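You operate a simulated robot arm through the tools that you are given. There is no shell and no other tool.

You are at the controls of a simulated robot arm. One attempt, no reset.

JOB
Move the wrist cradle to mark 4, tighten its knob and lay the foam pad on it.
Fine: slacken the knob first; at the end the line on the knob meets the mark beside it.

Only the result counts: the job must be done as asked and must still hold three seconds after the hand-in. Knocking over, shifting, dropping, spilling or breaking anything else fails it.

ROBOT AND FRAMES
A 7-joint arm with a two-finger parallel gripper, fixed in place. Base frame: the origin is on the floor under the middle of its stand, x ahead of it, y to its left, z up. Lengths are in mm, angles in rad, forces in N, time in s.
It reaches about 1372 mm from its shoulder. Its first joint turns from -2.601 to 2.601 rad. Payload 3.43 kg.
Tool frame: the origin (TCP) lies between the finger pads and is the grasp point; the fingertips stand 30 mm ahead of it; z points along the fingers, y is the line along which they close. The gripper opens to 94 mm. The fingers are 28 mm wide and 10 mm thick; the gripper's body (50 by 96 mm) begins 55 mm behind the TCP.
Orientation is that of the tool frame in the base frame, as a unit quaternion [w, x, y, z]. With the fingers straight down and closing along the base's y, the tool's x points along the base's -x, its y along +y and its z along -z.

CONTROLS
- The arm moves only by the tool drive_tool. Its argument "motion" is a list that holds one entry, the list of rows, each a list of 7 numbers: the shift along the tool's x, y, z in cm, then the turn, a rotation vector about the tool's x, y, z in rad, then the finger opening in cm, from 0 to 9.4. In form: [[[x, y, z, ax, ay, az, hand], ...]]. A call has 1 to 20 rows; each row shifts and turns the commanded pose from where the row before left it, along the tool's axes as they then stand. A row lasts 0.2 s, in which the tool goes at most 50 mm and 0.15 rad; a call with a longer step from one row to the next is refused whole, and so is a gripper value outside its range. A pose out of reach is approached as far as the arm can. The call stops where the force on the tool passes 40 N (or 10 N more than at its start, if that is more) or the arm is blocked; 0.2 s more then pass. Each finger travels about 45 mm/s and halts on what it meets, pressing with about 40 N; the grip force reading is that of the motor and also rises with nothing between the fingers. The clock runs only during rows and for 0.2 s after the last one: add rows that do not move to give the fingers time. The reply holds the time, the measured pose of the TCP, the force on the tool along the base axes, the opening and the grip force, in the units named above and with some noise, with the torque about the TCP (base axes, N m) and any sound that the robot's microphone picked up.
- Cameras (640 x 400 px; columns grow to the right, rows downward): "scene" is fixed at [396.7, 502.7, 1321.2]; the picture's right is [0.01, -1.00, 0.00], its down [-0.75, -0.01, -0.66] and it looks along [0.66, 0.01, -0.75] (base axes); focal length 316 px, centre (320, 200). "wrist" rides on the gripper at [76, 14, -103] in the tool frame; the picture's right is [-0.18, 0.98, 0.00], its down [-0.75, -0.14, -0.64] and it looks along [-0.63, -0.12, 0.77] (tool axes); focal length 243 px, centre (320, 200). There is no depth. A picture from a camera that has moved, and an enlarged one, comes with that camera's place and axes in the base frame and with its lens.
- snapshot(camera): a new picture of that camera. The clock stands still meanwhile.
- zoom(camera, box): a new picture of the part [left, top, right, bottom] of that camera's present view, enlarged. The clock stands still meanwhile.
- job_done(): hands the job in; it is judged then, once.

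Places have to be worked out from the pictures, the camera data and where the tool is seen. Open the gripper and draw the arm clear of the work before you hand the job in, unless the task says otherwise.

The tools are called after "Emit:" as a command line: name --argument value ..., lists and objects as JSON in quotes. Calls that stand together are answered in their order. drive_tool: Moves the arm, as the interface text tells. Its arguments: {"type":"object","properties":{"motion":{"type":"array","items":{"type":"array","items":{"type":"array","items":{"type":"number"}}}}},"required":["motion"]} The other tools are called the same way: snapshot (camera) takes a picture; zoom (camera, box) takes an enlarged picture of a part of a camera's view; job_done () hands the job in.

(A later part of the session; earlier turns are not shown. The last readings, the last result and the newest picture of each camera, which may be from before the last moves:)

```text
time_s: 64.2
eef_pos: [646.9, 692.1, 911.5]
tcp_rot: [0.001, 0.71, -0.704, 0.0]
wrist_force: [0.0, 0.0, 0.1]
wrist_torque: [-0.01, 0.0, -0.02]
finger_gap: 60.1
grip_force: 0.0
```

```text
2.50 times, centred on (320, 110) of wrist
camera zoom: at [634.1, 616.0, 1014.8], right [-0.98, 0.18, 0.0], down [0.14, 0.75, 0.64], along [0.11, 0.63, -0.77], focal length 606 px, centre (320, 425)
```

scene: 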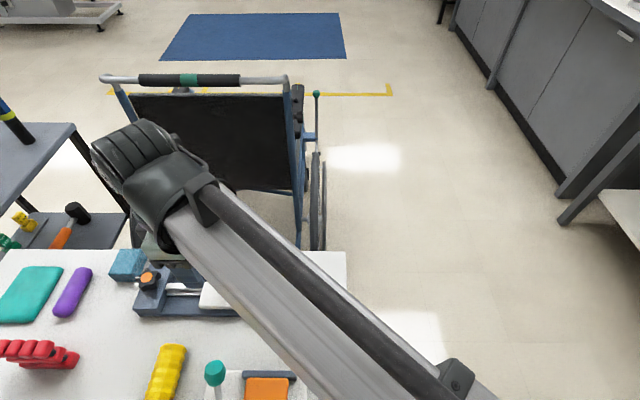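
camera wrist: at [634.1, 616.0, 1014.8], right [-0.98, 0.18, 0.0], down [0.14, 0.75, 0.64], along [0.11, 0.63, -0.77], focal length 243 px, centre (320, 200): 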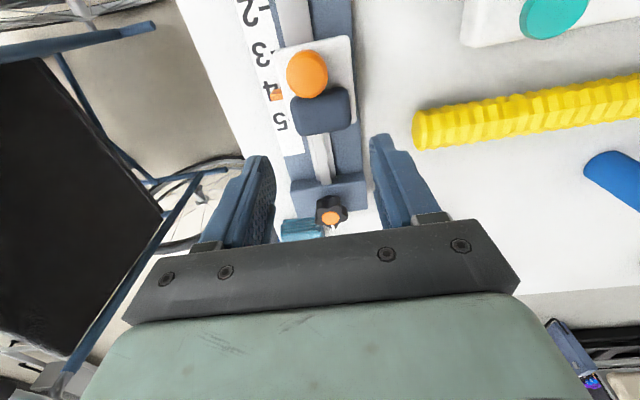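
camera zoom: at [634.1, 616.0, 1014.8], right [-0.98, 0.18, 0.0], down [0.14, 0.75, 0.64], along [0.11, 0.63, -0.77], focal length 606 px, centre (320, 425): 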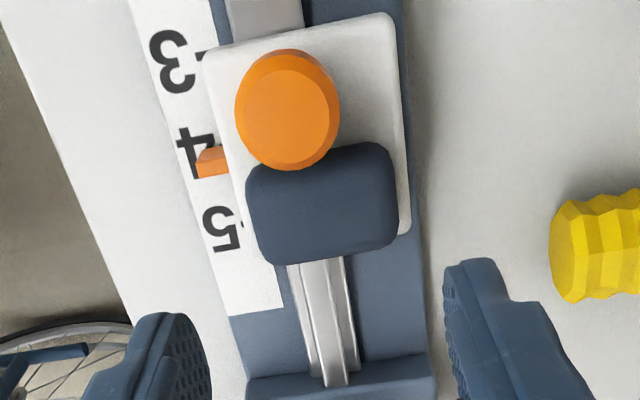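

The pad lies on the cradle beside the handle. Now a careful check of the knob: rotate the hand back and position the camera almost directly above the knob.

Emit:
drive_tool --motion '[[[0, 0, -1.0, 0, 0, 0.1435, 6.0], [0, 0, -1.0, 0, 0, 0.1435, 6.0], [0, 0, 0, 0, 0, 0.1435, 6.0], [0, 0, 0, 0, 0, 0.1435, 6.0], [0, 0, 0, 0, 0, 0.1435, 6.0], [0, 0, 0, 0, 0, 0.1435, 6.0], [0, 0, 0, 0, 0, 0.1435, 6.0], [0, 0, 0, 0, 0, 0.1435, 6.0], [0, 0, 0, 0, 0, 0.1435, 6.0], [0, 0, 0, 0, 0, 0.1435, 6.0], [0, 0, 0, 0, 0, 0.1435, 6.0], [-1.8, 3.23, 0.5, 0, 0, 0, 6.0], [-1.8, 3.23, 0.5, 0, 0, 0, 6.0], [-1.8, 3.23, 0.5, 0, 0, 0, 6.0], [0, 0, 0, 0, 0, 0, 6.0], [0, 0, 0, 0, 0, 0, 6.0]]]'

Emit:
snapshot --camera "wrist"

Emit:
zoom --camera "wrist" --box '[270, 0, 390, 100]'

Emit:
snapshot --camera "scene"

```text
time_s: 67.6
eef_pos: [702.7, 790.4, 919.0]
tcp_rot: [0.0, 0.001, 1.0, 0.0]
wrist_force: [-0.1, -0.1, 0.2]
wrist_torque: [0.0, -0.01, 0.02]
finger_gap: 60.1
grip_force: 0.0
```

```text
taken
camera wrist: at [626.6, 803.6, 1021.3], right [0.19, 0.98, 0.0], down [0.75, -0.14, 0.64], along [0.63, -0.12, -0.77], focal length 243 px, centre (320, 200)
```

wrist: 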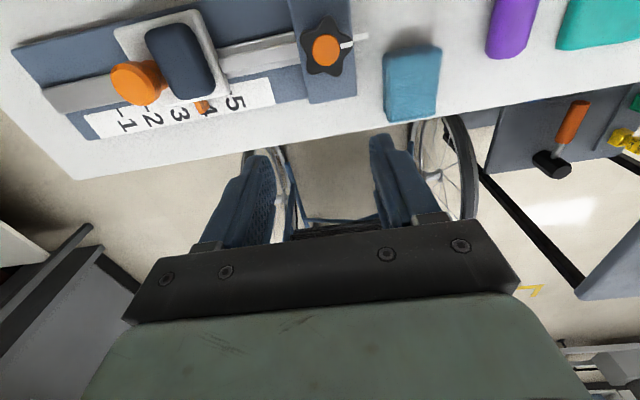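

```text
4.00 times, centred on (330, 50) of wrist
camera zoom: at [626.6, 803.6, 1021.3], right [0.19, 0.98, 0.0], down [0.75, -0.14, 0.64], along [0.63, -0.12, -0.77], focal length 970 px, centre (280, 800)
```

zoom: 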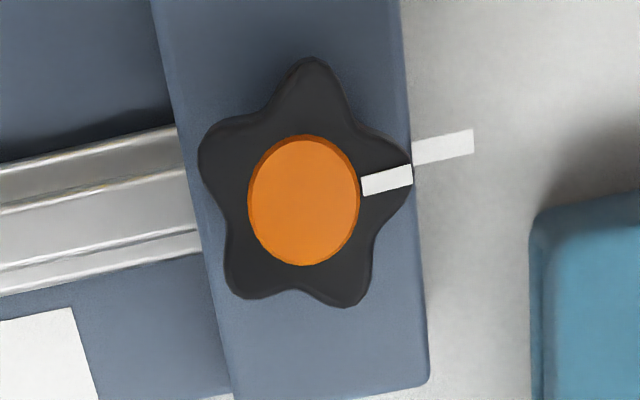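

```text
taken
```

scene: 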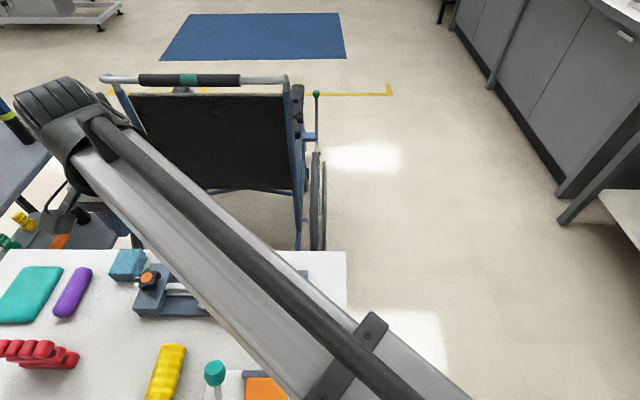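

From nearly overhead, the line is only about 2° counter-clockwise of the mark. I'll trim it: go back over the knob, grip, nudge clockwise ~0.035 rad, and recheck.

Emit:
drive_tool --motion '[[[2.34, 0.65, 0, 0, 0, 0, 6.0], [2.34, 0.65, 0, 0, 0, 0, 6.0], [0, 0, 0, 0, 0, 0, 6.0], [0, 0, 1.5, 0, 0, 0, 6.0], [0, 0, 1.8, 0, 0, 0, 6.0], [0, 0, 1.8, 0, 0, 0, 6.0], [0, 0, 1.6, 0, 0, 0, 6.0], [0, 0, 1.6, 0, 0, 0, 6.0], [0, 0, 0, 0, 0, 0, 6.0]]]'

Emit:
zoom --camera "wrist" --box '[220, 110, 420, 240]'

```text
time_s: 69.6
eef_pos: [653.7, 801.8, 833.9]
tcp_rot: [0.001, 0.0, 1.0, 0.001]
wrist_force: [-0.2, -0.7, -0.4]
wrist_torque: [-0.02, 0.01, 0.0]
finger_gap: 59.9
grip_force: 0.1
```

```text
3.08 times, centred on (320, 175) of wrist
camera zoom: at [578.1, 815.9, 937.0], right [0.18, 0.98, 0.0], down [0.75, -0.14, 0.64], along [0.63, -0.12, -0.77], focal length 746 px, centre (320, 277)
```

zoom: 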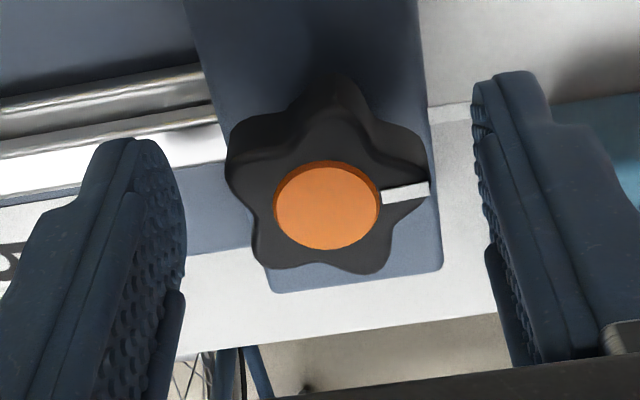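

Positioned around the knob; tiny centring correction, then close.

Emit:
drive_tool --motion '[[[-0.15, 0.08, -0.15, 0, 0, 0, 6.0], [0, 0, 0, 0, 0, 0, 3.0], [0, 0, 0, 0, 0, 0, 3.0], [0, 0, 0, 0, 0, 0, 3.0], [0, 0, 0, 0, 0, 0, 3.0], [0, 0, 0, 0, 0, 0, 3.0]]]'

Emit:
zoom --camera "wrist" --box '[270, 130, 370, 200]'

```text
time_s: 71.0
eef_pos: [655.3, 803.5, 834.4]
tcp_rot: [0.0, 0.0, 1.0, 0.0]
wrist_force: [-0.2, 1.0, -0.5]
wrist_torque: [-0.07, 0.05, 0.01]
finger_gap: 36.9
grip_force: 44.7
```

```text
5.71 times, centred on (320, 165) of wrist
camera zoom: at [579.3, 816.7, 938.6], right [0.18, 0.98, 0.0], down [0.75, -0.14, 0.64], along [0.63, -0.12, -0.77], focal length 1386 px, centre (320, 400)
```

zoom: 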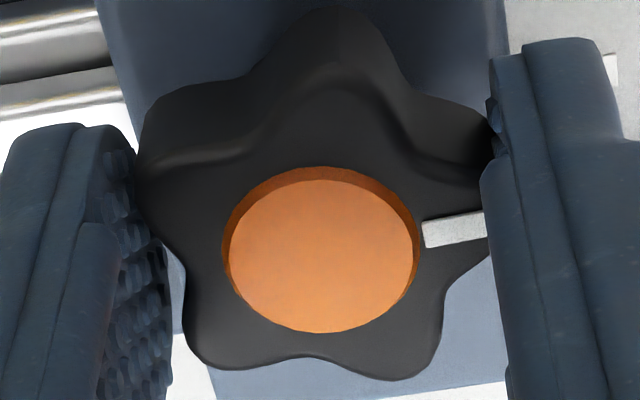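

Gripped with no side load. Nudge 0.035 rad clockwise, then release and lift.

Emit:
drive_tool --motion '[[[0, 0, 0, 0, 0, 0.02, 3.0], [0, 0, 0, 0, 0, 0.015, 3.0], [0, 0, 0, 0, 0, 0, 3.0], [0, 0, 0, 0, 0, 0, 3.0]]]'

Emit:
zoom --camera "wrist" --box '[270, 130, 370, 200]'

```text
time_s: 72.0
eef_pos: [654.2, 802.8, 834.8]
tcp_rot: [0.0, 0.019, 1.0, 0.0]
wrist_force: [0.4, 2.3, -4.7]
wrist_torque: [0.05, -0.12, -0.01]
finger_gap: 37.0
grip_force: 45.4
```

```text
5.71 times, centred on (320, 165) of wrist
camera zoom: at [579.8, 819.4, 938.6], right [0.22, 0.98, 0.0], down [0.75, -0.17, 0.64], along [0.63, -0.14, -0.77], focal length 1386 px, centre (320, 400)
```

zoom: 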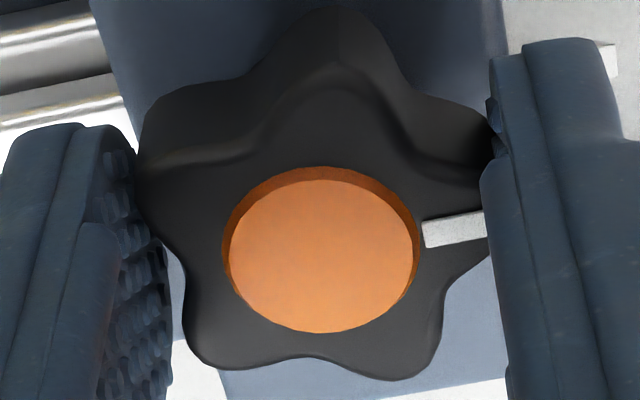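

Now release evenly, lift, and move to the near-overhead viewing position.

Emit:
drive_tool --motion '[[[0, 0, 0, 0, 0, 0, 4.2], [0, 0, 0, 0, 0, 0, 5.2], [0, 0, 0, 0, 0, 0, 6.0], [0, 0, 0, 0, 0, 0, 6.0], [0, 0, -0.8, 0, 0, 0, 6.0], [0, 0, -2.0, 0, 0, 0, 6.0], [0, 0, -2.5, 0, 0, 0, 6.0], [0, 0, -2.5, 0, 0, -0.035, 6.0], [-2.4, -0.65, 0, 0, 0, 0, 6.0], [-2.4, -0.65, 0, 0, 0, 0, 6.0], [0, 0, 0, 0, 0, 0, 6.0], [0, 0, 0, 0, 0, 0, 6.0]]]'

Emit:
zoom --camera "wrist" --box '[270, 0, 390, 100]'

Emit:
snapshot --camera "wrist"

```text
time_s: 74.6
eef_pos: [701.5, 788.6, 914.6]
tcp_rot: [-0.001, 0.0, 1.0, 0.001]
wrist_force: [0.7, 0.2, -0.2]
wrist_torque: [0.01, -0.03, 0.02]
finger_gap: 60.0
grip_force: 0.1
```

```text
4.00 times, centred on (330, 50) of wrist
camera zoom: at [626.7, 803.8, 1017.1], right [0.18, 0.98, 0.0], down [0.75, -0.14, 0.64], along [0.63, -0.12, -0.77], focal length 970 px, centre (280, 800)
```

zoom: 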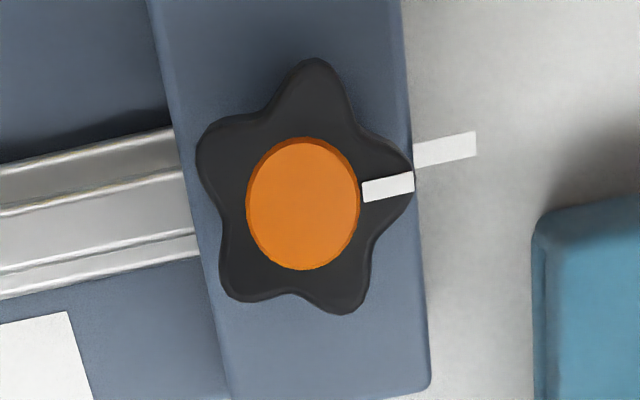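

```text
taken
camera wrist: at [626.7, 803.8, 1017.1], right [0.18, 0.98, 0.0], down [0.75, -0.14, 0.64], along [0.63, -0.12, -0.77], focal length 243 px, centre (320, 200)
```

wrist: 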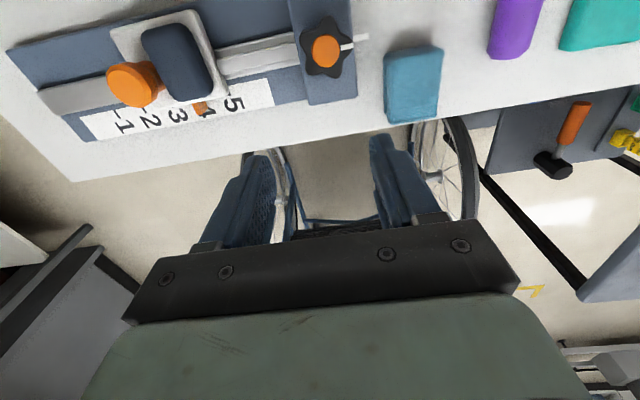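

The line and mark are now parallel and aligned (slopes −0.23 vs −0.22 px/px). Now raise the arm and withdraw to the start area, opening the hand, then inspect the whole scene.

Emit:
drive_tool --motion '[[[0, 0, -4.5, 0, 0, 0, 9.4], [0, 0, -4.5, 0, 0, 0, 9.4], [0, 0, -4.5, 0, 0, 0, 9.4], [-0.2, -4.5, 0, 0, 0, 0, 9.4], [-0.2, -4.5, 0, 0, 0, 0, 9.4], [-0.2, -4.5, 0, 0, 0, 0, 9.4], [-0.2, -4.5, 0, 0, 0, 0, 9.4], [-0.2, -4.5, 0, 0, 0, 0, 9.4], [-0.2, -4.5, 0, 0, 0, 0, 9.4], [-0.2, -4.5, 0, 0, 0, 0, 9.4], [-0.2, -4.5, 0, 0, 0, 0, 9.4], [-0.2, -4.5, 0, 0, 0, 0, 9.4], [0, 0, 0, 0, 0, 0, 9.4], [0, 0, 0, 0, 0, 0, 9.4]]]'

Emit:
snapshot --camera "scene"

Emit:
zoom --camera "scene" --box '[180, 250, 280, 325]'

Emit:
zoom --camera "scene" --box '[120, 255, 180, 295]'

```text
time_s: 77.6
eef_pos: [721.5, 385.1, 1049.4]
tcp_rot: [0.0, 0.001, 1.0, 0.0]
wrist_force: [0.1, 0.0, 0.3]
wrist_torque: [0.02, 0.03, -0.02]
finger_gap: 94.2
grip_force: 0.0
```

```text
taken
```

scene: 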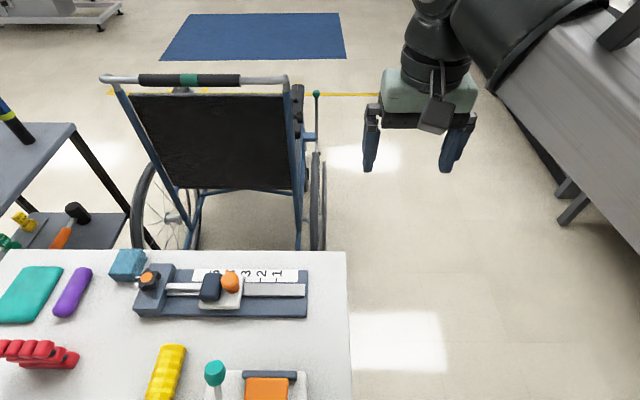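

```text
5.33 times, centred on (230, 288) of scene
camera zoom: at [396.7, 502.7, 1321.2], right [0.01, -1.0, 0.0], down [-0.75, -0.01, -0.66], along [0.66, 0.01, -0.75], focal length 1682 px, centre (800, -267)
```

zoom: 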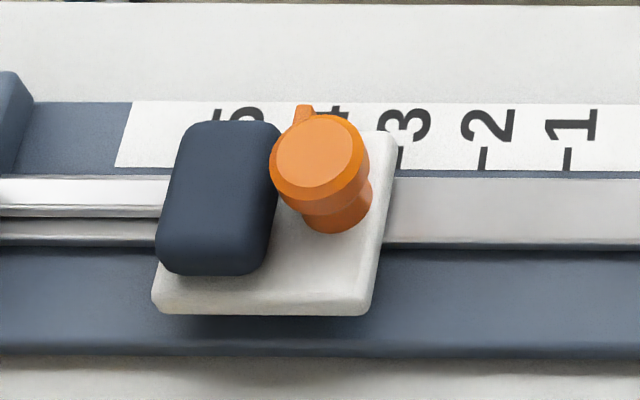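

```text
10.00 times, centred on (150, 275) of scene
camera zoom: at [396.7, 502.7, 1321.2], right [0.01, -1.0, 0.0], down [-0.75, -0.01, -0.66], along [0.66, 0.01, -0.75], focal length 3155 px, centre (2020, -550)
```

zoom: 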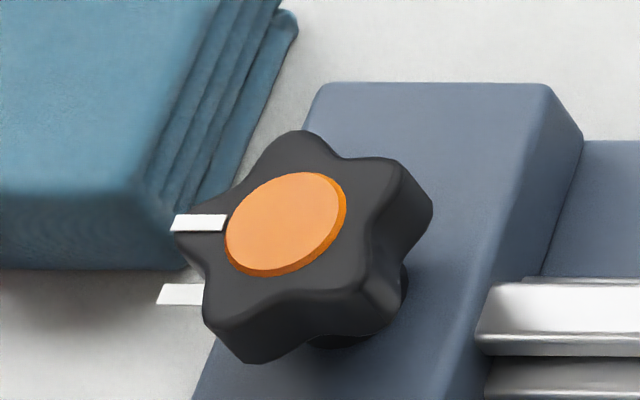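

The arm is clear, the pad rests flat on the cradle and the knob's line looks just as in the original tight state. One last closer check of the pointer against mark 4.

Emit:
zoom --camera "scene" --box '[215, 260, 265, 295]'

Emit:
zoom --camera "wrist" --box '[380, 0, 640, 100]'

```text
11.43 times, centred on (240, 278) of scene
camera zoom: at [396.7, 502.7, 1321.2], right [0.01, -1.0, 0.0], down [-0.75, -0.01, -0.66], along [0.66, 0.01, -0.75], focal length 3605 px, centre (1234, -686)
```

zoom: 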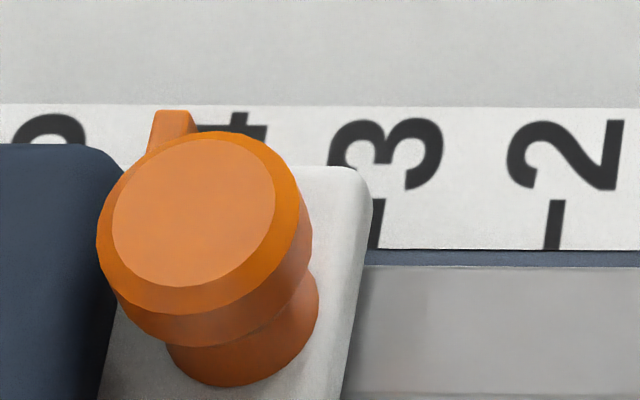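

```text
2.46 times, centred on (510, 50) of wrist
camera zoom: at [645.7, 399.4, 1152.1], right [0.18, 0.98, 0.0], down [0.75, -0.14, 0.64], along [0.63, -0.12, -0.77], focal length 597 px, centre (-148, 569)
```

zoom: 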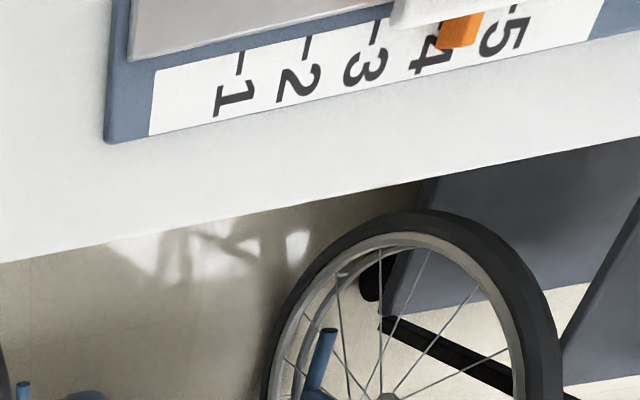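

Oblique views suffer from parallax, so I'll check the pointer against mark 4 from directly above with the wrist camera before handing in.

Emit:
drive_tool --motion '[[[-0.15, 4.6, 0, 0, 0, 0, 6.0], [-0.15, 4.6, 0, 0, 0, 0, 6.0], [-0.15, 4.6, 0, 0, 0, 0, 6.0], [-0.15, 4.6, 0, 0, 0, 0, 6.0], [-0.15, 4.6, 0, 0, 0, 0, 6.0], [-0.15, 4.6, 0, 0, 0, 0, 6.0], [0, 0, 3.5, 0, 0, 0, 6.0], [0, 0, 3.5, 0, 0, 0, 6.0], [0, 0, 3.5, 0, 0, 0, 6.0], [0, 0, 3.5, 0, 0, 0, 6.0], [0, 0, 0, 0, 0, 0, 6.0], [0, 0, 0, 0, 0, 0, 6.0]]]'

Emit:
snapshot --camera "wrist"

Emit:
zoom --camera "wrist" --box '[260, 0, 420, 110]'

```text
time_s: 80.2
eef_pos: [728.0, 661.7, 908.9]
tcp_rot: [0.0, 0.0, 1.0, 0.0]
wrist_force: [-0.1, -0.2, 0.5]
wrist_torque: [0.01, 0.01, -0.01]
finger_gap: 59.6
grip_force: 0.1
```

```text
taken
camera wrist: at [653.9, 674.8, 1012.1], right [0.18, 0.98, 0.0], down [0.75, -0.14, 0.64], along [0.63, -0.12, -0.77], focal length 243 px, centre (320, 200)
```

wrist: 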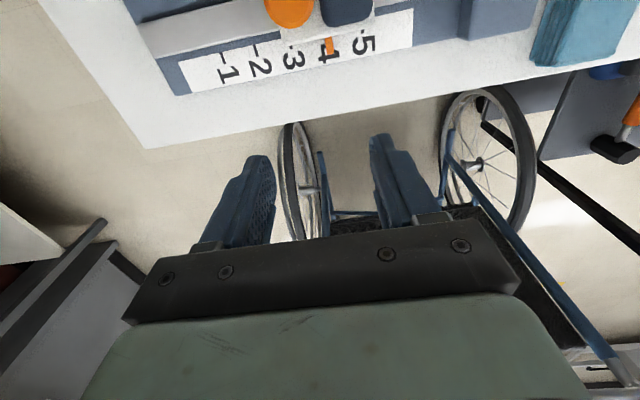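

```text
3.64 times, centred on (340, 55) of wrist
camera zoom: at [653.9, 674.8, 1012.1], right [0.18, 0.98, 0.0], down [0.75, -0.14, 0.64], along [0.63, -0.12, -0.77], focal length 882 px, centre (247, 727)
```

zoom: 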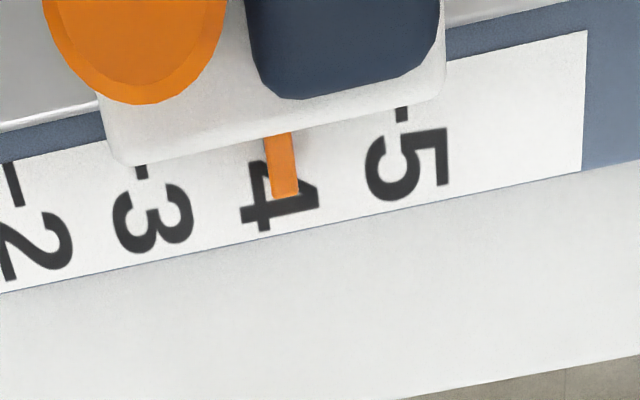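

From directly above, the pointer looks about 2 mm past the tick of mark 4. Zooming further to measure precisely.

Emit:
zoom --camera "wrist" --box '[305, 20, 385, 70]'

Emit:
zoom --camera "wrist" --box '[250, 30, 330, 80]'

```text
8.00 times, centred on (345, 45) of wrist
camera zoom: at [653.9, 674.8, 1012.1], right [0.18, 0.98, 0.0], down [0.75, -0.14, 0.64], along [0.63, -0.12, -0.77], focal length 1941 px, centre (120, 1440)
```

zoom: 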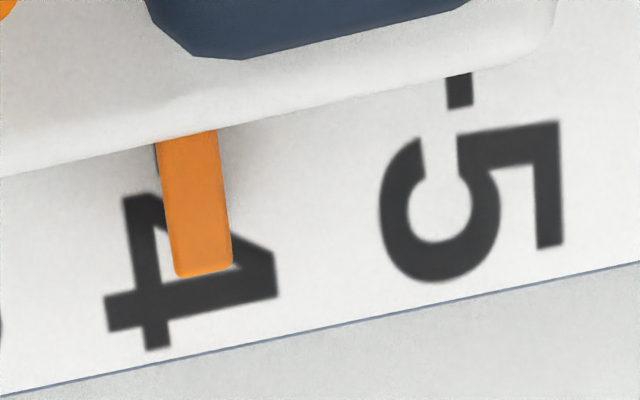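

```text
8.00 times, centred on (290, 55) of wrist
camera zoom: at [653.9, 674.8, 1012.1], right [0.18, 0.98, 0.0], down [0.75, -0.14, 0.64], along [0.63, -0.12, -0.77], focal length 1941 px, centre (560, 1360)
```

zoom: 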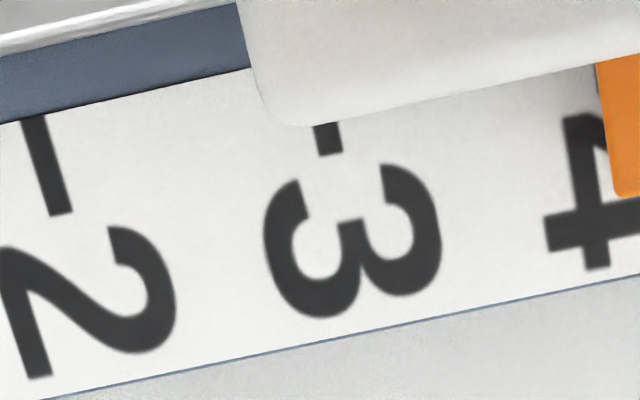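

Precise measurement: tick 4 at y≈674.8, pointer at y≈676.8, i.e. 2 mm past the mark. I prefer to correct this: slacken the knob again, nudge the carriage −2 mm, re-tighten. First, move to the knob and descend around it.

Emit:
drive_tool --motion '[[[1.85, 3.55, 0, 0, 0, 0, 6.0], [1.85, 3.55, 0, 0, 0, 0, 6.0], [1.85, 3.55, 0, 0, 0, 0, 6.0], [1.85, 3.55, 0, 0, 0, 0, 6.0], [0, 0, 0, 0, 0, 0, 6.0], [0, 0, 1.5, 0, 0, 0, 6.0], [0, 0, 1.8, 0, 0, 0, 6.0], [0, 0, 1.8, 0, 0, 0, 6.0], [0, 0, 1.5, 0, 0, 0, 6.0], [0, 0, 0.7, 0, 0, 0, 6.0], [0, 0, 0, 0, 0, 0, 6.0]]]'

Emit:
zoom --camera "wrist" --box '[220, 110, 420, 240]'

```text
time_s: 82.6
eef_pos: [655.9, 802.2, 837.0]
tcp_rot: [0.001, -0.001, 1.0, 0.0]
wrist_force: [0.2, -0.2, 0.0]
wrist_torque: [0.03, 0.01, 0.0]
finger_gap: 60.1
grip_force: 0.0
```

```text
3.08 times, centred on (320, 175) of wrist
camera zoom: at [580.9, 816.7, 939.5], right [0.18, 0.98, 0.0], down [0.75, -0.14, 0.64], along [0.63, -0.12, -0.77], focal length 746 px, centre (320, 277)
```

zoom: 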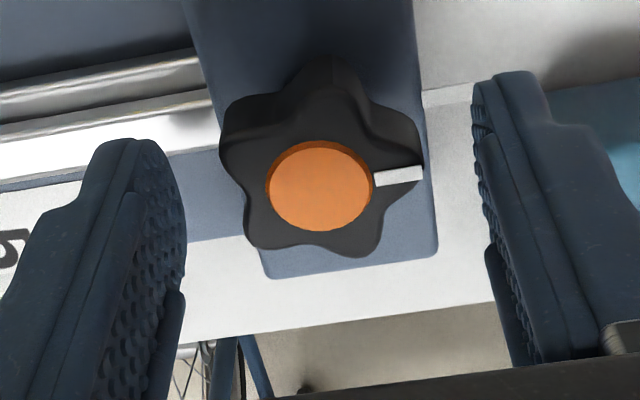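

Well centred. Close on the knob.

Emit:
drive_tool --motion '[[[0.12, 0, 0.1, 0, 0, 0, 6.0], [0, 0, 0, 0, 0, 0, 3.0], [0, 0, 0, 0, 0, 0, 3.0], [0, 0, 0, 0, 0, 0, 3.0], [0, 0, 0, 0, 0, 0, 3.0], [0, 0, 0, 0, 0, 0, 3.0]]]'

```text
time_s: 84.0
eef_pos: [653.8, 803.9, 836.3]
tcp_rot: [0.001, -0.001, 1.0, 0.001]
wrist_force: [0.3, 4.6, -0.6]
wrist_torque: [0.15, -0.15, -0.01]
finger_gap: 36.8
grip_force: 44.7
```

Emit:
drive_tool --motion '[[[0, 0.03, 0, 0, 0, -0.1, 3.0], [0, 0, 0, 0, 0, -0.1, 3.0], [0, 0, 0, 0, 0, -0.1, 3.0], [0, 0, 0, 0, 0, -0.1, 3.0], [0, 0, 0, 0, 0, -0.1, 3.0], [0, 0, 0, 0, 0, -0.1, 3.0], [0, 0, 0, 0, 0, 0, 3.0]]]'

```text
time_s: 85.6
eef_pos: [654.3, 802.2, 835.7]
tcp_rot: [0.0, -0.296, 0.955, 0.0]
wrist_force: [2.0, 1.6, 4.0]
wrist_torque: [0.13, 0.01, 0.02]
finger_gap: 36.6
grip_force: 44.9
```

Turning well with low side loads. Continue counter-clockwise.

Emit:
drive_tool --motion '[[[0, 0, 0, 0, 0, -0.1, 3.0], [0, 0, 0, 0, 0, -0.1, 3.0], [0, 0, 0, 0, 0, -0.1, 3.0], [0, 0, 0, 0, 0, -0.1, 3.0], [0, 0, 0, 0, 0, -0.1, 3.0], [0, 0, 0, 0, 0, -0.1, 3.0], [0, 0, 0, 0, 0, 0, 3.0]]]'

```text
time_s: 87.2
eef_pos: [655.3, 802.1, 835.2]
tcp_rot: [0.001, -0.565, 0.825, 0.0]
wrist_force: [6.2, -0.8, 9.3]
wrist_torque: [-0.18, -0.1, -0.02]
finger_gap: 37.0
grip_force: 44.8
```

Emit:
drive_tool --motion '[[[0, -0.04, 0, 0, 0, -0.1, 3.0], [0, 0, 0, 0, 0, -0.1, 3.0], [0, 0, 0, 0, 0, -0.1, 3.0], [0, 0, 0, 0, 0, -0.1, 3.0], [0, 0, 0, 0, 0, -0.1, 3.0], [0, 0, 0, 0, 0, -0.1, 3.0], [0, 0, 0, 0, 0, 0, 3.0]]]'

```text
time_s: 88.8
eef_pos: [654.6, 802.4, 835.1]
tcp_rot: [-0.001, 0.783, -0.622, 0.0]
wrist_force: [8.6, -0.4, 10.3]
wrist_torque: [0.23, 0.24, 0.0]
finger_gap: 37.1
grip_force: 45.0
```

Emit:
drive_tool --motion '[[[0, -0.06, -0.03, 0, 0, -0.1, 3.0], [0, 0, 0, 0, 0, -0.1, 3.0], [0, 0, 0, 0, 0, -0.1, 3.0], [0, 0, 0, 0, 0, -0.1, 3.0], [0, 0, 0, 0, 0, -0.1, 3.0], [0, 0, 0, 0, 0, -0.1, 3.0], [0, 0, 0, 0, 0, -0.1, 3.0], [0, 0, 0, 0, 0, -0.1, 3.0], [0, 0, 0, 0, 0, 0, 3.0]]]'

Emit:
zoom --camera "wrist" --box '[220, 110, 420, 240]'

```text
time_s: 90.8
eef_pos: [654.3, 802.2, 836.3]
tcp_rot: [0.0, 0.964, -0.267, 0.0]
wrist_force: [1.5, -0.1, 0.4]
wrist_torque: [-0.39, 0.13, 0.0]
finger_gap: 36.9
grip_force: 44.9
```

```text
3.08 times, centred on (320, 175) of wrist
camera zoom: at [714.1, 751.0, 938.4], right [-0.66, -0.75, 0.0], down [-0.57, 0.51, 0.64], along [-0.48, 0.43, -0.77], focal length 746 px, centre (320, 277)
```

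zoom: 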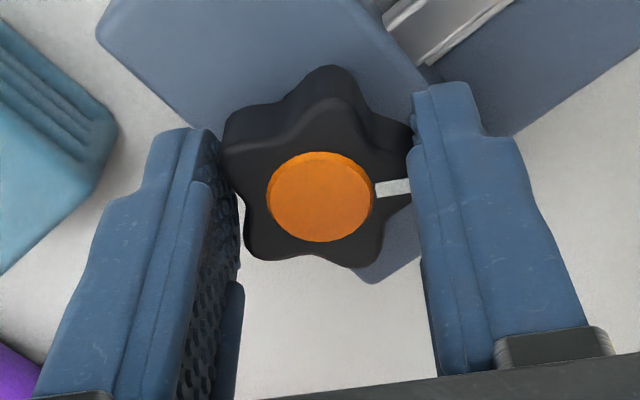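

Knob slack again at 2.6 rad with no side load. Release, lift, and rotate the hand so the fingers close along x for the handle (keeping clear of the pad).

Emit:
drive_tool --motion '[[[0, 0, 0, 0, 0, 0, 4.2], [0, 0, 0, 0, 0, 0, 5.5], [0, 0, 0, 0, 0, 0, 5.5], [0, 0, -0.8, 0, 0, 0, 5.5], [0, 0, -2.2, 0, 0, 0, 5.5], [0, 0, -2.5, 0, 0, 0, 5.5], [0, 0, -2.5, 0, 0, 0, 5.5], [0, 0, 0, 0, 0, 0.129, 5.5], [0, 0, 0, 0, 0, 0.129, 5.5], [0, 0, 0, 0, 0, 0.129, 5.5], [0, 0, 0, 0, 0, 0.129, 5.5], [0, 0, 0, 0, 0, 0.129, 5.5], [0, 0, 0, 0, 0, 0.129, 5.5], [0, 0, 0, 0, 0, 0.129, 5.5], [0, 0, 0, 0, 0, 0.127, 5.5], [0, 0, 0, 0, 0, 0, 5.5], [0, 0, 0, 0, 0, 0, 5.5]]]'

Emit:
snapshot --camera "wrist"

```text
time_s: 94.4
eef_pos: [655.1, 803.4, 915.1]
tcp_rot: [0.0, -0.706, 0.708, -0.001]
wrist_force: [0.4, -0.1, -0.1]
wrist_torque: [-0.01, 0.01, 0.03]
finger_gap: 55.1
grip_force: 0.1
```

```text
taken
camera wrist: at [642.2, 726.1, 1018.4], right [-0.98, 0.19, 0.0], down [0.14, 0.75, 0.64], along [0.12, 0.63, -0.77], focal length 243 px, centre (320, 200)
```

wrist: 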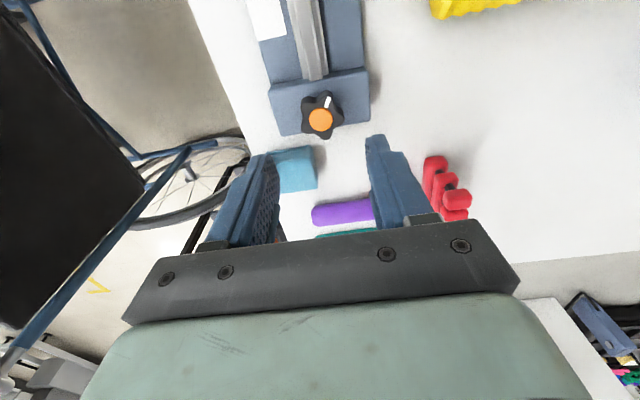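

Emit:
drive_tool --motion '[[[3.69, 0.12, 0, 0, 0, 0, 5.5], [3.69, 0.12, 0, 0, 0, 0, 5.5], [3.69, 0.12, 0, 0, 0, 0, 5.5], [3.69, 0.12, 0, 0, 0, 0, 5.5], [0, 0, 0, 0, 0, 0, 5.5], [0, 0, 0, 0, 0, 0, 5.5]]]'

Emit:
snapshot --camera "wrist"

Emit:
zoom --camera "wrist" --box '[220, 60, 420, 220]'

```text
time_s: 95.8
eef_pos: [649.1, 653.9, 916.4]
tcp_rot: [0.0, 0.707, -0.707, 0.0]
wrist_force: [0.8, 0.2, -0.3]
wrist_torque: [-0.03, -0.01, -0.01]
finger_gap: 55.1
grip_force: 0.0
```

```text
taken
camera wrist: at [635.6, 578.5, 1018.3], right [-0.98, 0.19, 0.0], down [0.14, 0.75, 0.64], along [0.12, 0.63, -0.77], focal length 243 px, centre (320, 200)
```

wrist: 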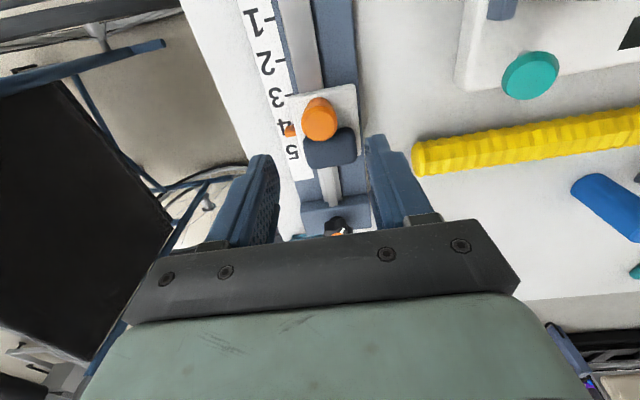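

```text
2.50 times, centred on (320, 140) of wrist
camera zoom: at [635.6, 578.5, 1018.3], right [-0.98, 0.19, 0.0], down [0.14, 0.75, 0.64], along [0.12, 0.63, -0.77], focal length 606 px, centre (320, 350)
```

zoom: 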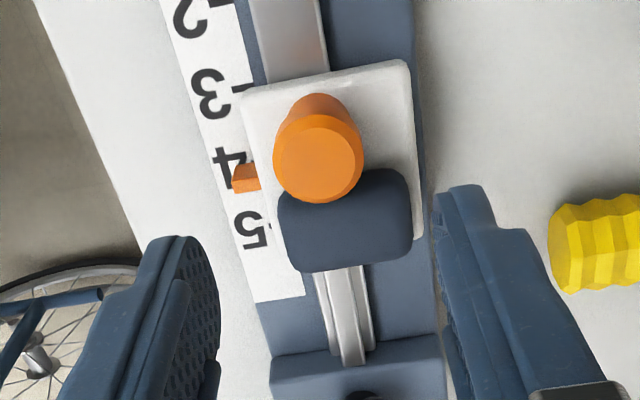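

The handle is centred under the hand in x. Shift 2 mm away from the pad and descend around the handle.

Emit:
drive_tool --motion '[[[0.2, 0, 1.5, 0, 0, 0, 5.5], [0, 0, 1.8, 0, 0, 0, 5.5], [0, 0, 1.8, 0, 0, 0, 5.5], [0, 0, 1.6, 0, 0, 0, 5.5], [0, 0, 1.2, 0, 0, 0, 5.5], [0, 0, 0.8, 0, 0, 0, 5.5], [0, 0, 0, 0, 0, 0, 5.5]]]'

Emit:
zoom --camera "wrist" --box '[200, 90, 440, 250]'

```text
time_s: 97.4
eef_pos: [649.9, 652.5, 829.4]
tcp_rot: [0.001, -0.706, 0.708, 0.0]
wrist_force: [-0.3, -0.2, -0.4]
wrist_torque: [0.0, 0.0, 0.0]
finger_gap: 55.1
grip_force: 0.1
```

```text
2.50 times, centred on (320, 170) of wrist
camera zoom: at [636.4, 576.2, 931.4], right [-0.98, 0.19, 0.0], down [0.14, 0.75, 0.64], along [0.12, 0.63, -0.77], focal length 606 px, centre (320, 275)
```

zoom: 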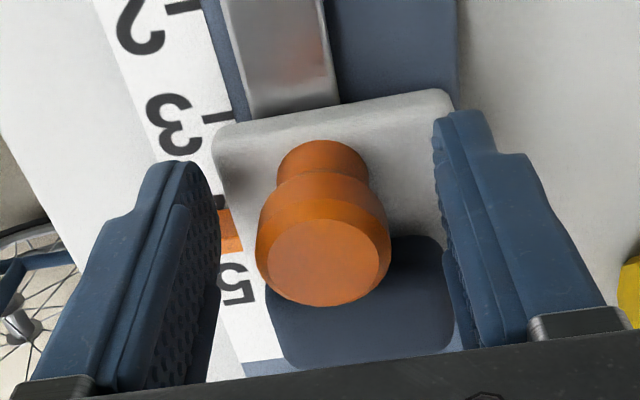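

Handle between the fingers, pad clear. Close, then shift −2 mm in y.

Emit:
drive_tool --motion '[[[0, 0, 0, 0, 0, 0, 2.2], [0, 0, 0, 0, 0, 0, 2.2], [0, 0, 0, 0, 0, 0, 2.2], [0, 0, 0, 0, 0, 0, 2.2], [0, 0, 0, 0, 0, 0, 2.2]]]'

Emit:
zoom --camera "wrist" --box '[200, 90, 440, 250]'

```text
time_s: 98.6
eef_pos: [650.6, 652.4, 828.2]
tcp_rot: [-0.001, -0.706, 0.708, 0.0]
wrist_force: [3.1, 0.0, -0.4]
wrist_torque: [0.0, 0.05, 0.0]
finger_gap: 27.8
grip_force: 44.8
```

```text
2.50 times, centred on (320, 170) of wrist
camera zoom: at [636.6, 576.1, 931.4], right [-0.98, 0.19, 0.0], down [0.14, 0.75, 0.64], along [0.12, 0.63, -0.77], focal length 606 px, centre (320, 275)
```

zoom: 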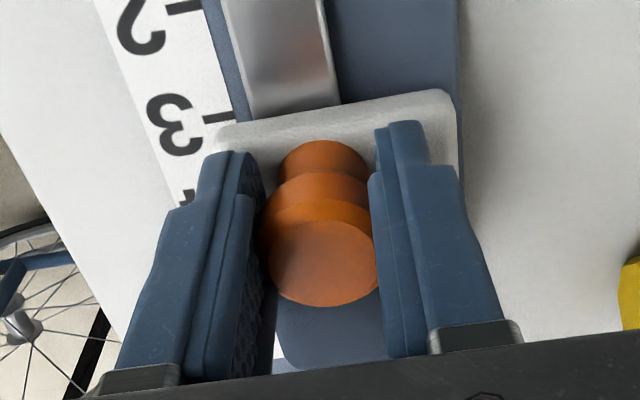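

Emit:
drive_tool --motion '[[[0.1, 0, 0, 0, 0, 0, 2.2], [0.1, 0, 0, 0, 0, 0, 2.2], [0, 0, 0, 0, 0, 0, 2.2], [0, 0, 0, 0, 0, 0, 2.2]]]'

Emit:
zoom --camera "wrist" --box '[200, 90, 440, 250]'

```text
time_s: 99.6
eef_pos: [651.1, 650.2, 828.7]
tcp_rot: [0.001, -0.707, 0.708, 0.0]
wrist_force: [2.5, 0.5, -3.9]
wrist_torque: [0.2, 0.0, -0.03]
finger_gap: 27.9
grip_force: 45.3
```

```text
2.50 times, centred on (320, 170) of wrist
camera zoom: at [636.6, 574.7, 931.4], right [-0.98, 0.19, 0.0], down [0.14, 0.75, 0.64], along [0.12, 0.63, -0.77], focal length 606 px, centre (320, 275)
```

zoom: 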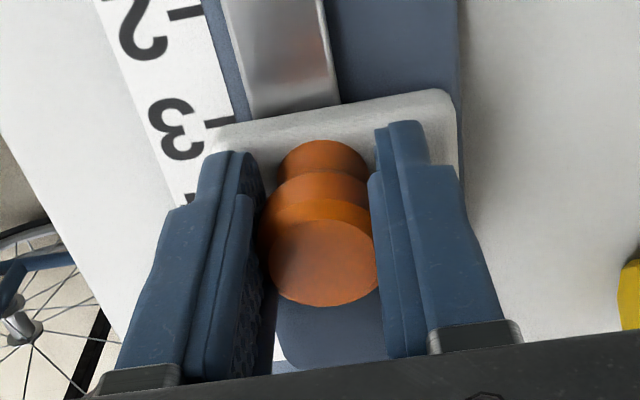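

Moved. Release, lift and turn toward the half-turn orientation for an overhead look at the pointer.

Emit:
drive_tool --motion '[[[0, 0, 0, 0, 0, 0, 4.0], [0, 0, 0, 0, 0, 0, 5.5], [0, 0, 0, 0, 0, 0, 5.5], [0, 0, -0.8, 0, 0, 0, 5.5], [0, 0, -2.0, 0, 0, 0, 5.5], [0, 0, -3.0, 0, 0, 0, 5.5], [0, 0, -3.0, 0, 0, 0, 5.5], [0, 0, 0, 0, 0, -0.1428, 5.5], [0, 0, 0, 0, 0, -0.1428, 5.5], [0, 0, 0, 0, 0, -0.1428, 5.5], [0, 0, 0, 0, 0, -0.1428, 5.5], [0, 0, 0, 0, 0, -0.1428, 5.5], [0, 0, 0, 0, 0, -0.1428, 5.5], [0, 0, 0, 0, 0, -0.1428, 5.5], [0, 0, 0, 0, 0, -0.1428, 5.5], [0, 0, 0, 0, 0, -0.1428, 5.5], [0, 0, 0, 0, 0, -0.1428, 5.5], [0, 0, 0, 0, 0, -0.1428, 5.5], [-1.2, -3.9, 0, 0, 0, 0, 5.5], [0, 0, 0, 0, 0, 0, 5.5]]]'

Emit:
snapshot --camera "wrist"

Emit:
zoom --camera "wrist" --box '[260, 0, 400, 90]'

```text
time_s: 103.8
eef_pos: [640.1, 691.6, 914.6]
tcp_rot: [0.0, 1.0, 0.0, 0.0]
wrist_force: [-0.4, 0.5, 0.2]
wrist_torque: [-0.01, 0.03, 0.01]
finger_gap: 55.1
grip_force: 0.1
```

```text
taken
camera wrist: at [717.2, 677.0, 1018.0], right [-0.18, -0.98, 0.0], down [-0.75, 0.14, 0.64], along [-0.63, 0.12, -0.77], focal length 243 px, centre (320, 200)
```

wrist: 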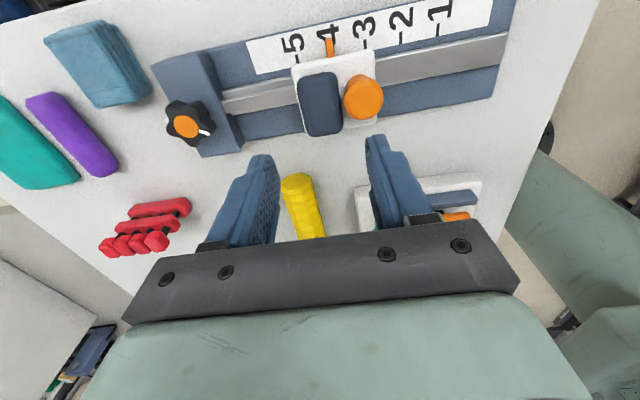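

```text
4.44 times, centred on (330, 45) of wrist
camera zoom: at [717.2, 677.0, 1018.0], right [-0.18, -0.98, 0.0], down [-0.75, 0.14, 0.64], along [-0.63, 0.12, -0.77], focal length 1078 px, centre (276, 889)
```

zoom: 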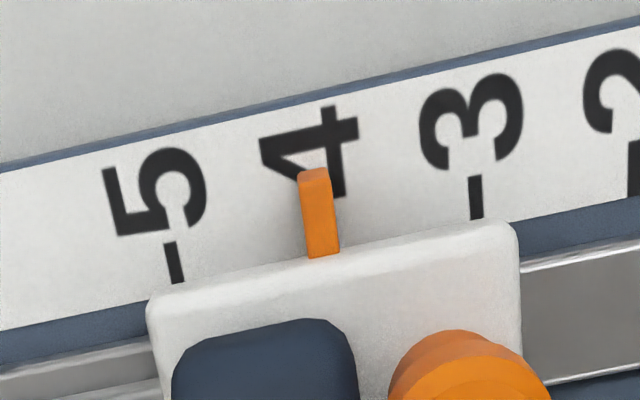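

The pointer is now within ~0.3 mm of mark 4. Back to the knob: move over and rotate to the 2.6 rad grip angle.

Emit:
drive_tool --motion '[[[0.5, -3.71, 0, 0, 0, 0, 5.5], [0.5, -3.71, 0, 0, 0, 0, 5.5], [0.5, -3.71, 0, 0, 0, 0, 5.5], [0, 0, 0, 0, 0, 0.1354, 5.5], [0, 0, 0, 0, 0, 0.1354, 5.5], [0, 0, 0, 0, 0, 0.1354, 5.5], [0, 0, 0, 0, 0, 0.1354, 5.5], [0, 0, 0, 0, 0, 0, 5.5], [0, 0, 0, 0, 0, 0, 5.5]]]'

Emit:
zoom --camera "wrist" --box '[240, 80, 400, 200]'

```text
time_s: 105.8
eef_pos: [654.0, 801.1, 917.3]
tcp_rot: [0.0, 0.963, -0.27, -0.001]
wrist_force: [-0.4, -0.5, 0.4]
wrist_torque: [0.01, 0.02, -0.01]
finger_gap: 54.9
grip_force: 0.1
```

```text
3.33 times, centred on (320, 140) of wrist
camera zoom: at [712.2, 749.7, 1019.7], right [-0.67, -0.75, 0.0], down [-0.57, 0.51, 0.64], along [-0.48, 0.43, -0.77], focal length 809 px, centre (320, 400)
```

zoom: 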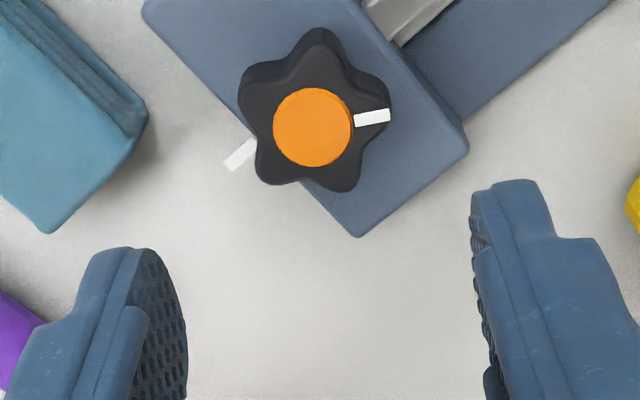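

Knob as left. Centre by ~2 mm and descend around it with 55 mm opening.

Emit:
drive_tool --motion '[[[0.1, -0.2, 0.8, 0, 0, -0.03, 5.5], [0, 0, 1.8, 0, 0, 0, 5.5], [0, 0, 1.8, 0, 0, 0, 5.5], [0, 0, 1.6, 0, 0, 0, 5.5], [0, 0, 1.2, 0, 0, 0, 5.5], [0, 0, 0.9, 0, 0, 0, 5.5], [0, 0, 0, 0, 0, 0, 5.5]]]'

Emit:
zoom --camera "wrist" --box '[220, 110, 420, 240]'

```text
time_s: 107.4
eef_pos: [655.5, 800.5, 833.8]
tcp_rot: [-0.001, 0.967, -0.254, 0.001]
wrist_force: [-0.3, 0.6, -0.3]
wrist_torque: [-0.04, 0.04, 0.0]
finger_gap: 55.0
grip_force: 0.1
```

```text
3.08 times, centred on (320, 175) of wrist
camera zoom: at [715.5, 751.4, 938.3], right [-0.64, -0.77, 0.0], down [-0.59, 0.49, 0.64], along [-0.49, 0.41, -0.77], focal length 746 px, centre (320, 277)
```

zoom: 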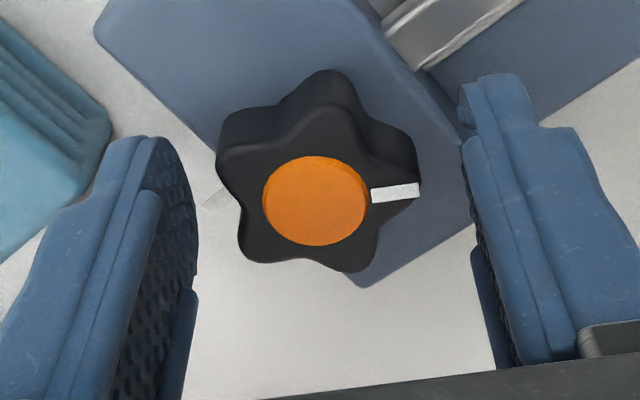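

Aligned. Close on the knob.

Emit:
drive_tool --motion '[[[-0.1, -0.08, 0, 0, 0, 0, 5.5], [0, 0, 0, 0, 0, 0, 3.0], [0, 0, 0, 0, 0, 0, 3.0], [0, 0, 0, 0, 0, 0, 3.0], [0, 0, 0, 0, 0, 0, 3.0]]]'

```text
time_s: 108.6
eef_pos: [654.2, 802.1, 834.5]
tcp_rot: [0.001, 0.967, -0.254, 0.0]
wrist_force: [-0.7, -0.9, 0.3]
wrist_torque: [-0.12, 0.03, 0.01]
finger_gap: 36.9
grip_force: 44.4
```

No side load. Turn clockwise in batches, correcting for side load as needed.

Emit:
drive_tool --motion '[[[0, 0, 0, 0, 0, 0.1, 3.0], [0, 0, 0, 0, 0, 0.1, 3.0], [0, 0, 0, 0, 0, 0.1, 3.0], [0, 0, 0, 0, 0, 0.1, 3.0], [0, 0, 0, 0, 0, 0.1, 3.0], [0, 0, 0, 0, 0, 0.1, 3.0], [0, 0, 0, 0, 0, 0, 3.0]]]'

```text
time_s: 110.2
eef_pos: [655.3, 802.8, 835.1]
tcp_rot: [0.0, 0.849, -0.529, 0.0]
wrist_force: [-4.2, -16.9, -6.3]
wrist_torque: [0.2, 0.65, -0.02]
finger_gap: 37.0
grip_force: 44.9
```

Emit:
drive_tool --motion '[[[0.1, 0.08, 0, 0, 0, 0.1, 3.0], [0, 0, 0, 0, 0, 0.1, 3.0], [0, 0, 0, 0, 0, 0.1, 3.0], [0, 0, 0, 0, 0, 0.1, 3.0], [0, 0, 0, 0, 0, 0.1, 3.0], [0, 0, 0, 0, 0, 0.1, 3.0], [0, 0, 0, 0, 0, 0, 3.0]]]'

```text
time_s: 111.8
eef_pos: [655.3, 801.4, 835.3]
tcp_rot: [0.0, -0.654, 0.757, 0.001]
wrist_force: [-2.4, -1.0, -7.2]
wrist_torque: [-1.07, 0.23, -0.03]
finger_gap: 37.0
grip_force: 45.6
```

Emit:
drive_tool --motion '[[[0, 0, 0, 0, 0, 0.1, 3.0], [0, 0, 0, 0, 0, 0.1, 3.0], [0, 0, 0, 0, 0, 0.1, 3.0], [0, 0, 0, 0, 0, 0.1, 3.0], [0, 0, 0, 0, 0, 0.1, 3.0], [0, 0, 0, 0, 0, 0.1, 3.0], [0, 0, 0, 0, 0, 0, 3.0]]]'

```text
time_s: 113.4
eef_pos: [656.1, 803.1, 835.0]
tcp_rot: [0.001, -0.401, 0.916, 0.0]
wrist_force: [-1.2, -2.8, -1.5]
wrist_torque: [0.93, -0.92, -0.01]
finger_gap: 36.7
grip_force: 44.7
```

0.83 rad left. Continue.

Emit:
drive_tool --motion '[[[0, 0, 0, 0, 0, 0.1, 3.0], [0, 0, 0, 0, 0, 0.1, 3.0], [0, 0, 0, 0, 0, 0.1, 3.0], [0, 0, 0, 0, 0, 0.1, 3.0], [0, 0, 0, 0, 0, 0.1, 3.0], [0, 0, 0, 0, 0, 0, 3.0]]]'

```text
time_s: 114.8
eef_pos: [653.9, 803.2, 835.3]
tcp_rot: [0.0, -0.162, 0.987, 0.0]
wrist_force: [6.5, 0.1, -1.7]
wrist_torque: [-0.02, 0.09, 0.01]
finger_gap: 36.8
grip_force: 45.2
```

Emit:
drive_tool --motion '[[[-0.04, 0, 0, 0, 0, 0.08, 3.0], [0, 0, 0, 0, 0, 0.08, 3.0], [0, 0, 0, 0, 0, 0.08, 3.0], [0, 0, 0, 0, 0, 0.08, 3.0], [0, 0, 0, 0, 0, 0.045, 3.0], [0, 0, 0, 0, 0, 0, 3.0], [0, 0, 0, 0, 0, 0, 3.0]]]'

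Emit:
zoom --camera "wrist" --box '[270, 130, 370, 200]'

```text
time_s: 116.4
eef_pos: [654.4, 802.5, 835.8]
tcp_rot: [0.0, 0.019, 1.0, 0.001]
wrist_force: [-6.2, 1.8, -0.3]
wrist_torque: [-0.13, -0.65, 0.02]
finger_gap: 36.9
grip_force: 44.8
```

```text
5.71 times, centred on (320, 165) of wrist
camera zoom: at [580.7, 819.4, 938.5], right [0.22, 0.98, 0.0], down [0.75, -0.17, 0.64], along [0.63, -0.14, -0.77], focal length 1386 px, centre (320, 400)
```

zoom: 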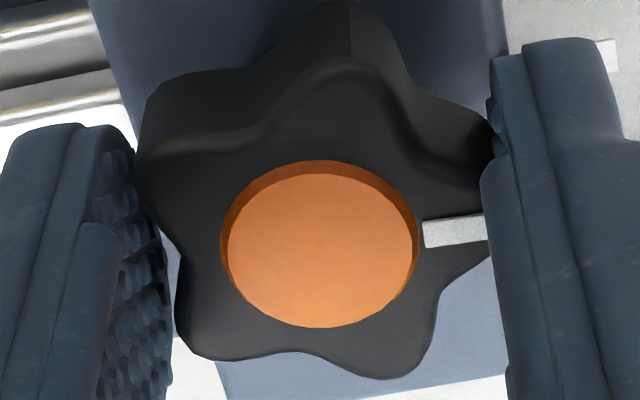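

The line is back in the same gripper-relative position as after the trim. Relieve the small side load, release, lift and view from overhead.

Emit:
drive_tool --motion '[[[0.05, 0, 0, 0, 0, 0, 3.0], [0, 0, 0, 0, 0, 0, 3.0], [0, 0, 0, 0, 0, 0, 4.2], [0, 0, 0, 0, 0, 0, 5.2], [0, 0, 0, 0, 0, 0, 6.0], [0, 0, 0, 0, 0, 0, 6.0], [0, 0, -0.8, 0, 0, 0, 6.0], [0, 0, -2.0, 0, 0, 0, 6.0], [0, 0, -2.5, 0, 0, 0, 6.0], [0, 0, -2.5, 0, 0, -0.035, 6.0], [-2.4, -0.65, 0, 0, 0, 0, 6.0], [-2.4, -0.65, 0, 0, 0, 0, 6.0], [0, 0, 0, 0, 0, 0, 6.0], [0, 0, 0, 0, 0, 0, 6.0]]]'

Emit:
zoom --camera "wrist" --box '[270, 0, 390, 100]'

Emit:
zoom --camera "wrist" --box '[310, 20, 380, 70]'

```text
time_s: 119.4
eef_pos: [703.6, 789.2, 911.7]
tcp_rot: [0.0, 0.001, 1.0, 0.0]
wrist_force: [-0.3, -0.9, 0.6]
wrist_torque: [-0.01, -0.02, 0.01]
finger_gap: 60.1
grip_force: 0.1
```

```text
4.00 times, centred on (330, 50) of wrist
camera zoom: at [628.2, 804.2, 1014.6], right [0.19, 0.98, 0.0], down [0.75, -0.14, 0.64], along [0.63, -0.12, -0.77], focal length 970 px, centre (280, 800)
```

zoom: 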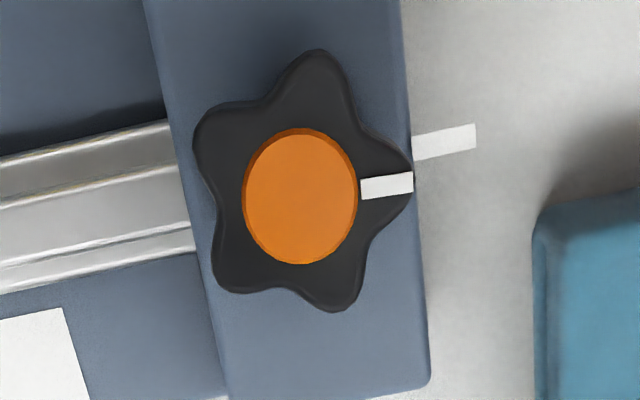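

```text
8.00 times, centred on (345, 45) of wrist
camera zoom: at [628.2, 804.2, 1014.6], right [0.19, 0.98, 0.0], down [0.75, -0.14, 0.64], along [0.63, -0.12, -0.77], focal length 1941 px, centre (120, 1440)
```

zoom: 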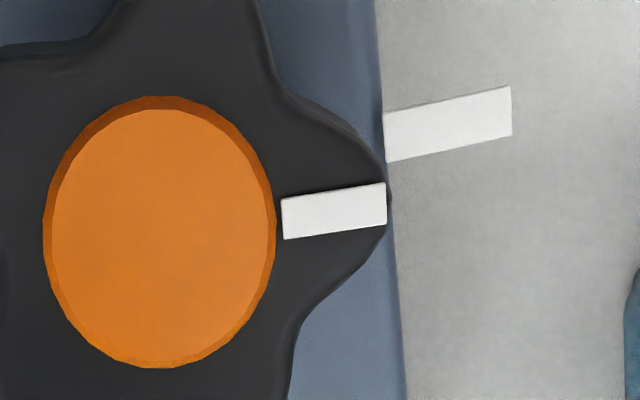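

Now the line sits ~3° clockwise of the mark (no drag at release this time). I'll do a small trim back counter-clockwise: return, match the knob's angle, grip, turn −0.055 rad.

Emit:
drive_tool --motion '[[[2.42, 0.63, 0, 0, 0, 0, 6.0], [2.42, 0.63, 0, 0, 0, 0.05, 6.0], [0, 0, 0, 0, 0, 0, 6.0], [0, 0, 1.5, 0, 0, 0, 6.0], [0, 0, 1.8, 0, 0, 0, 6.0], [0, 0, 1.8, 0, 0, 0, 6.0], [0, 0, 1.5, 0, 0, 0, 6.0], [0, 0, 1.0, 0, 0, 0, 6.0], [0, 0, 0, 0, 0, 0, 6.0]]]'

Emit:
zoom --camera "wrist" --box '[220, 110, 420, 240]'

```text
time_s: 121.4
eef_pos: [655.2, 803.5, 837.5]
tcp_rot: [0.0, 0.026, 1.0, 0.0]
wrist_force: [0.1, -0.5, -0.4]
wrist_torque: [-0.02, 0.0, 0.0]
finger_gap: 60.2
grip_force: 0.1
```

```text
3.08 times, centred on (320, 175) of wrist
camera zoom: at [580.4, 820.9, 940.3], right [0.23, 0.97, 0.0], down [0.75, -0.18, 0.64], along [0.62, -0.15, -0.77], focal length 746 px, centre (320, 277)
```

zoom: 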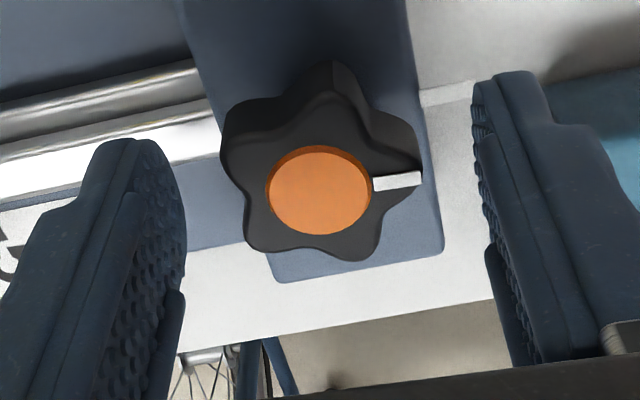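

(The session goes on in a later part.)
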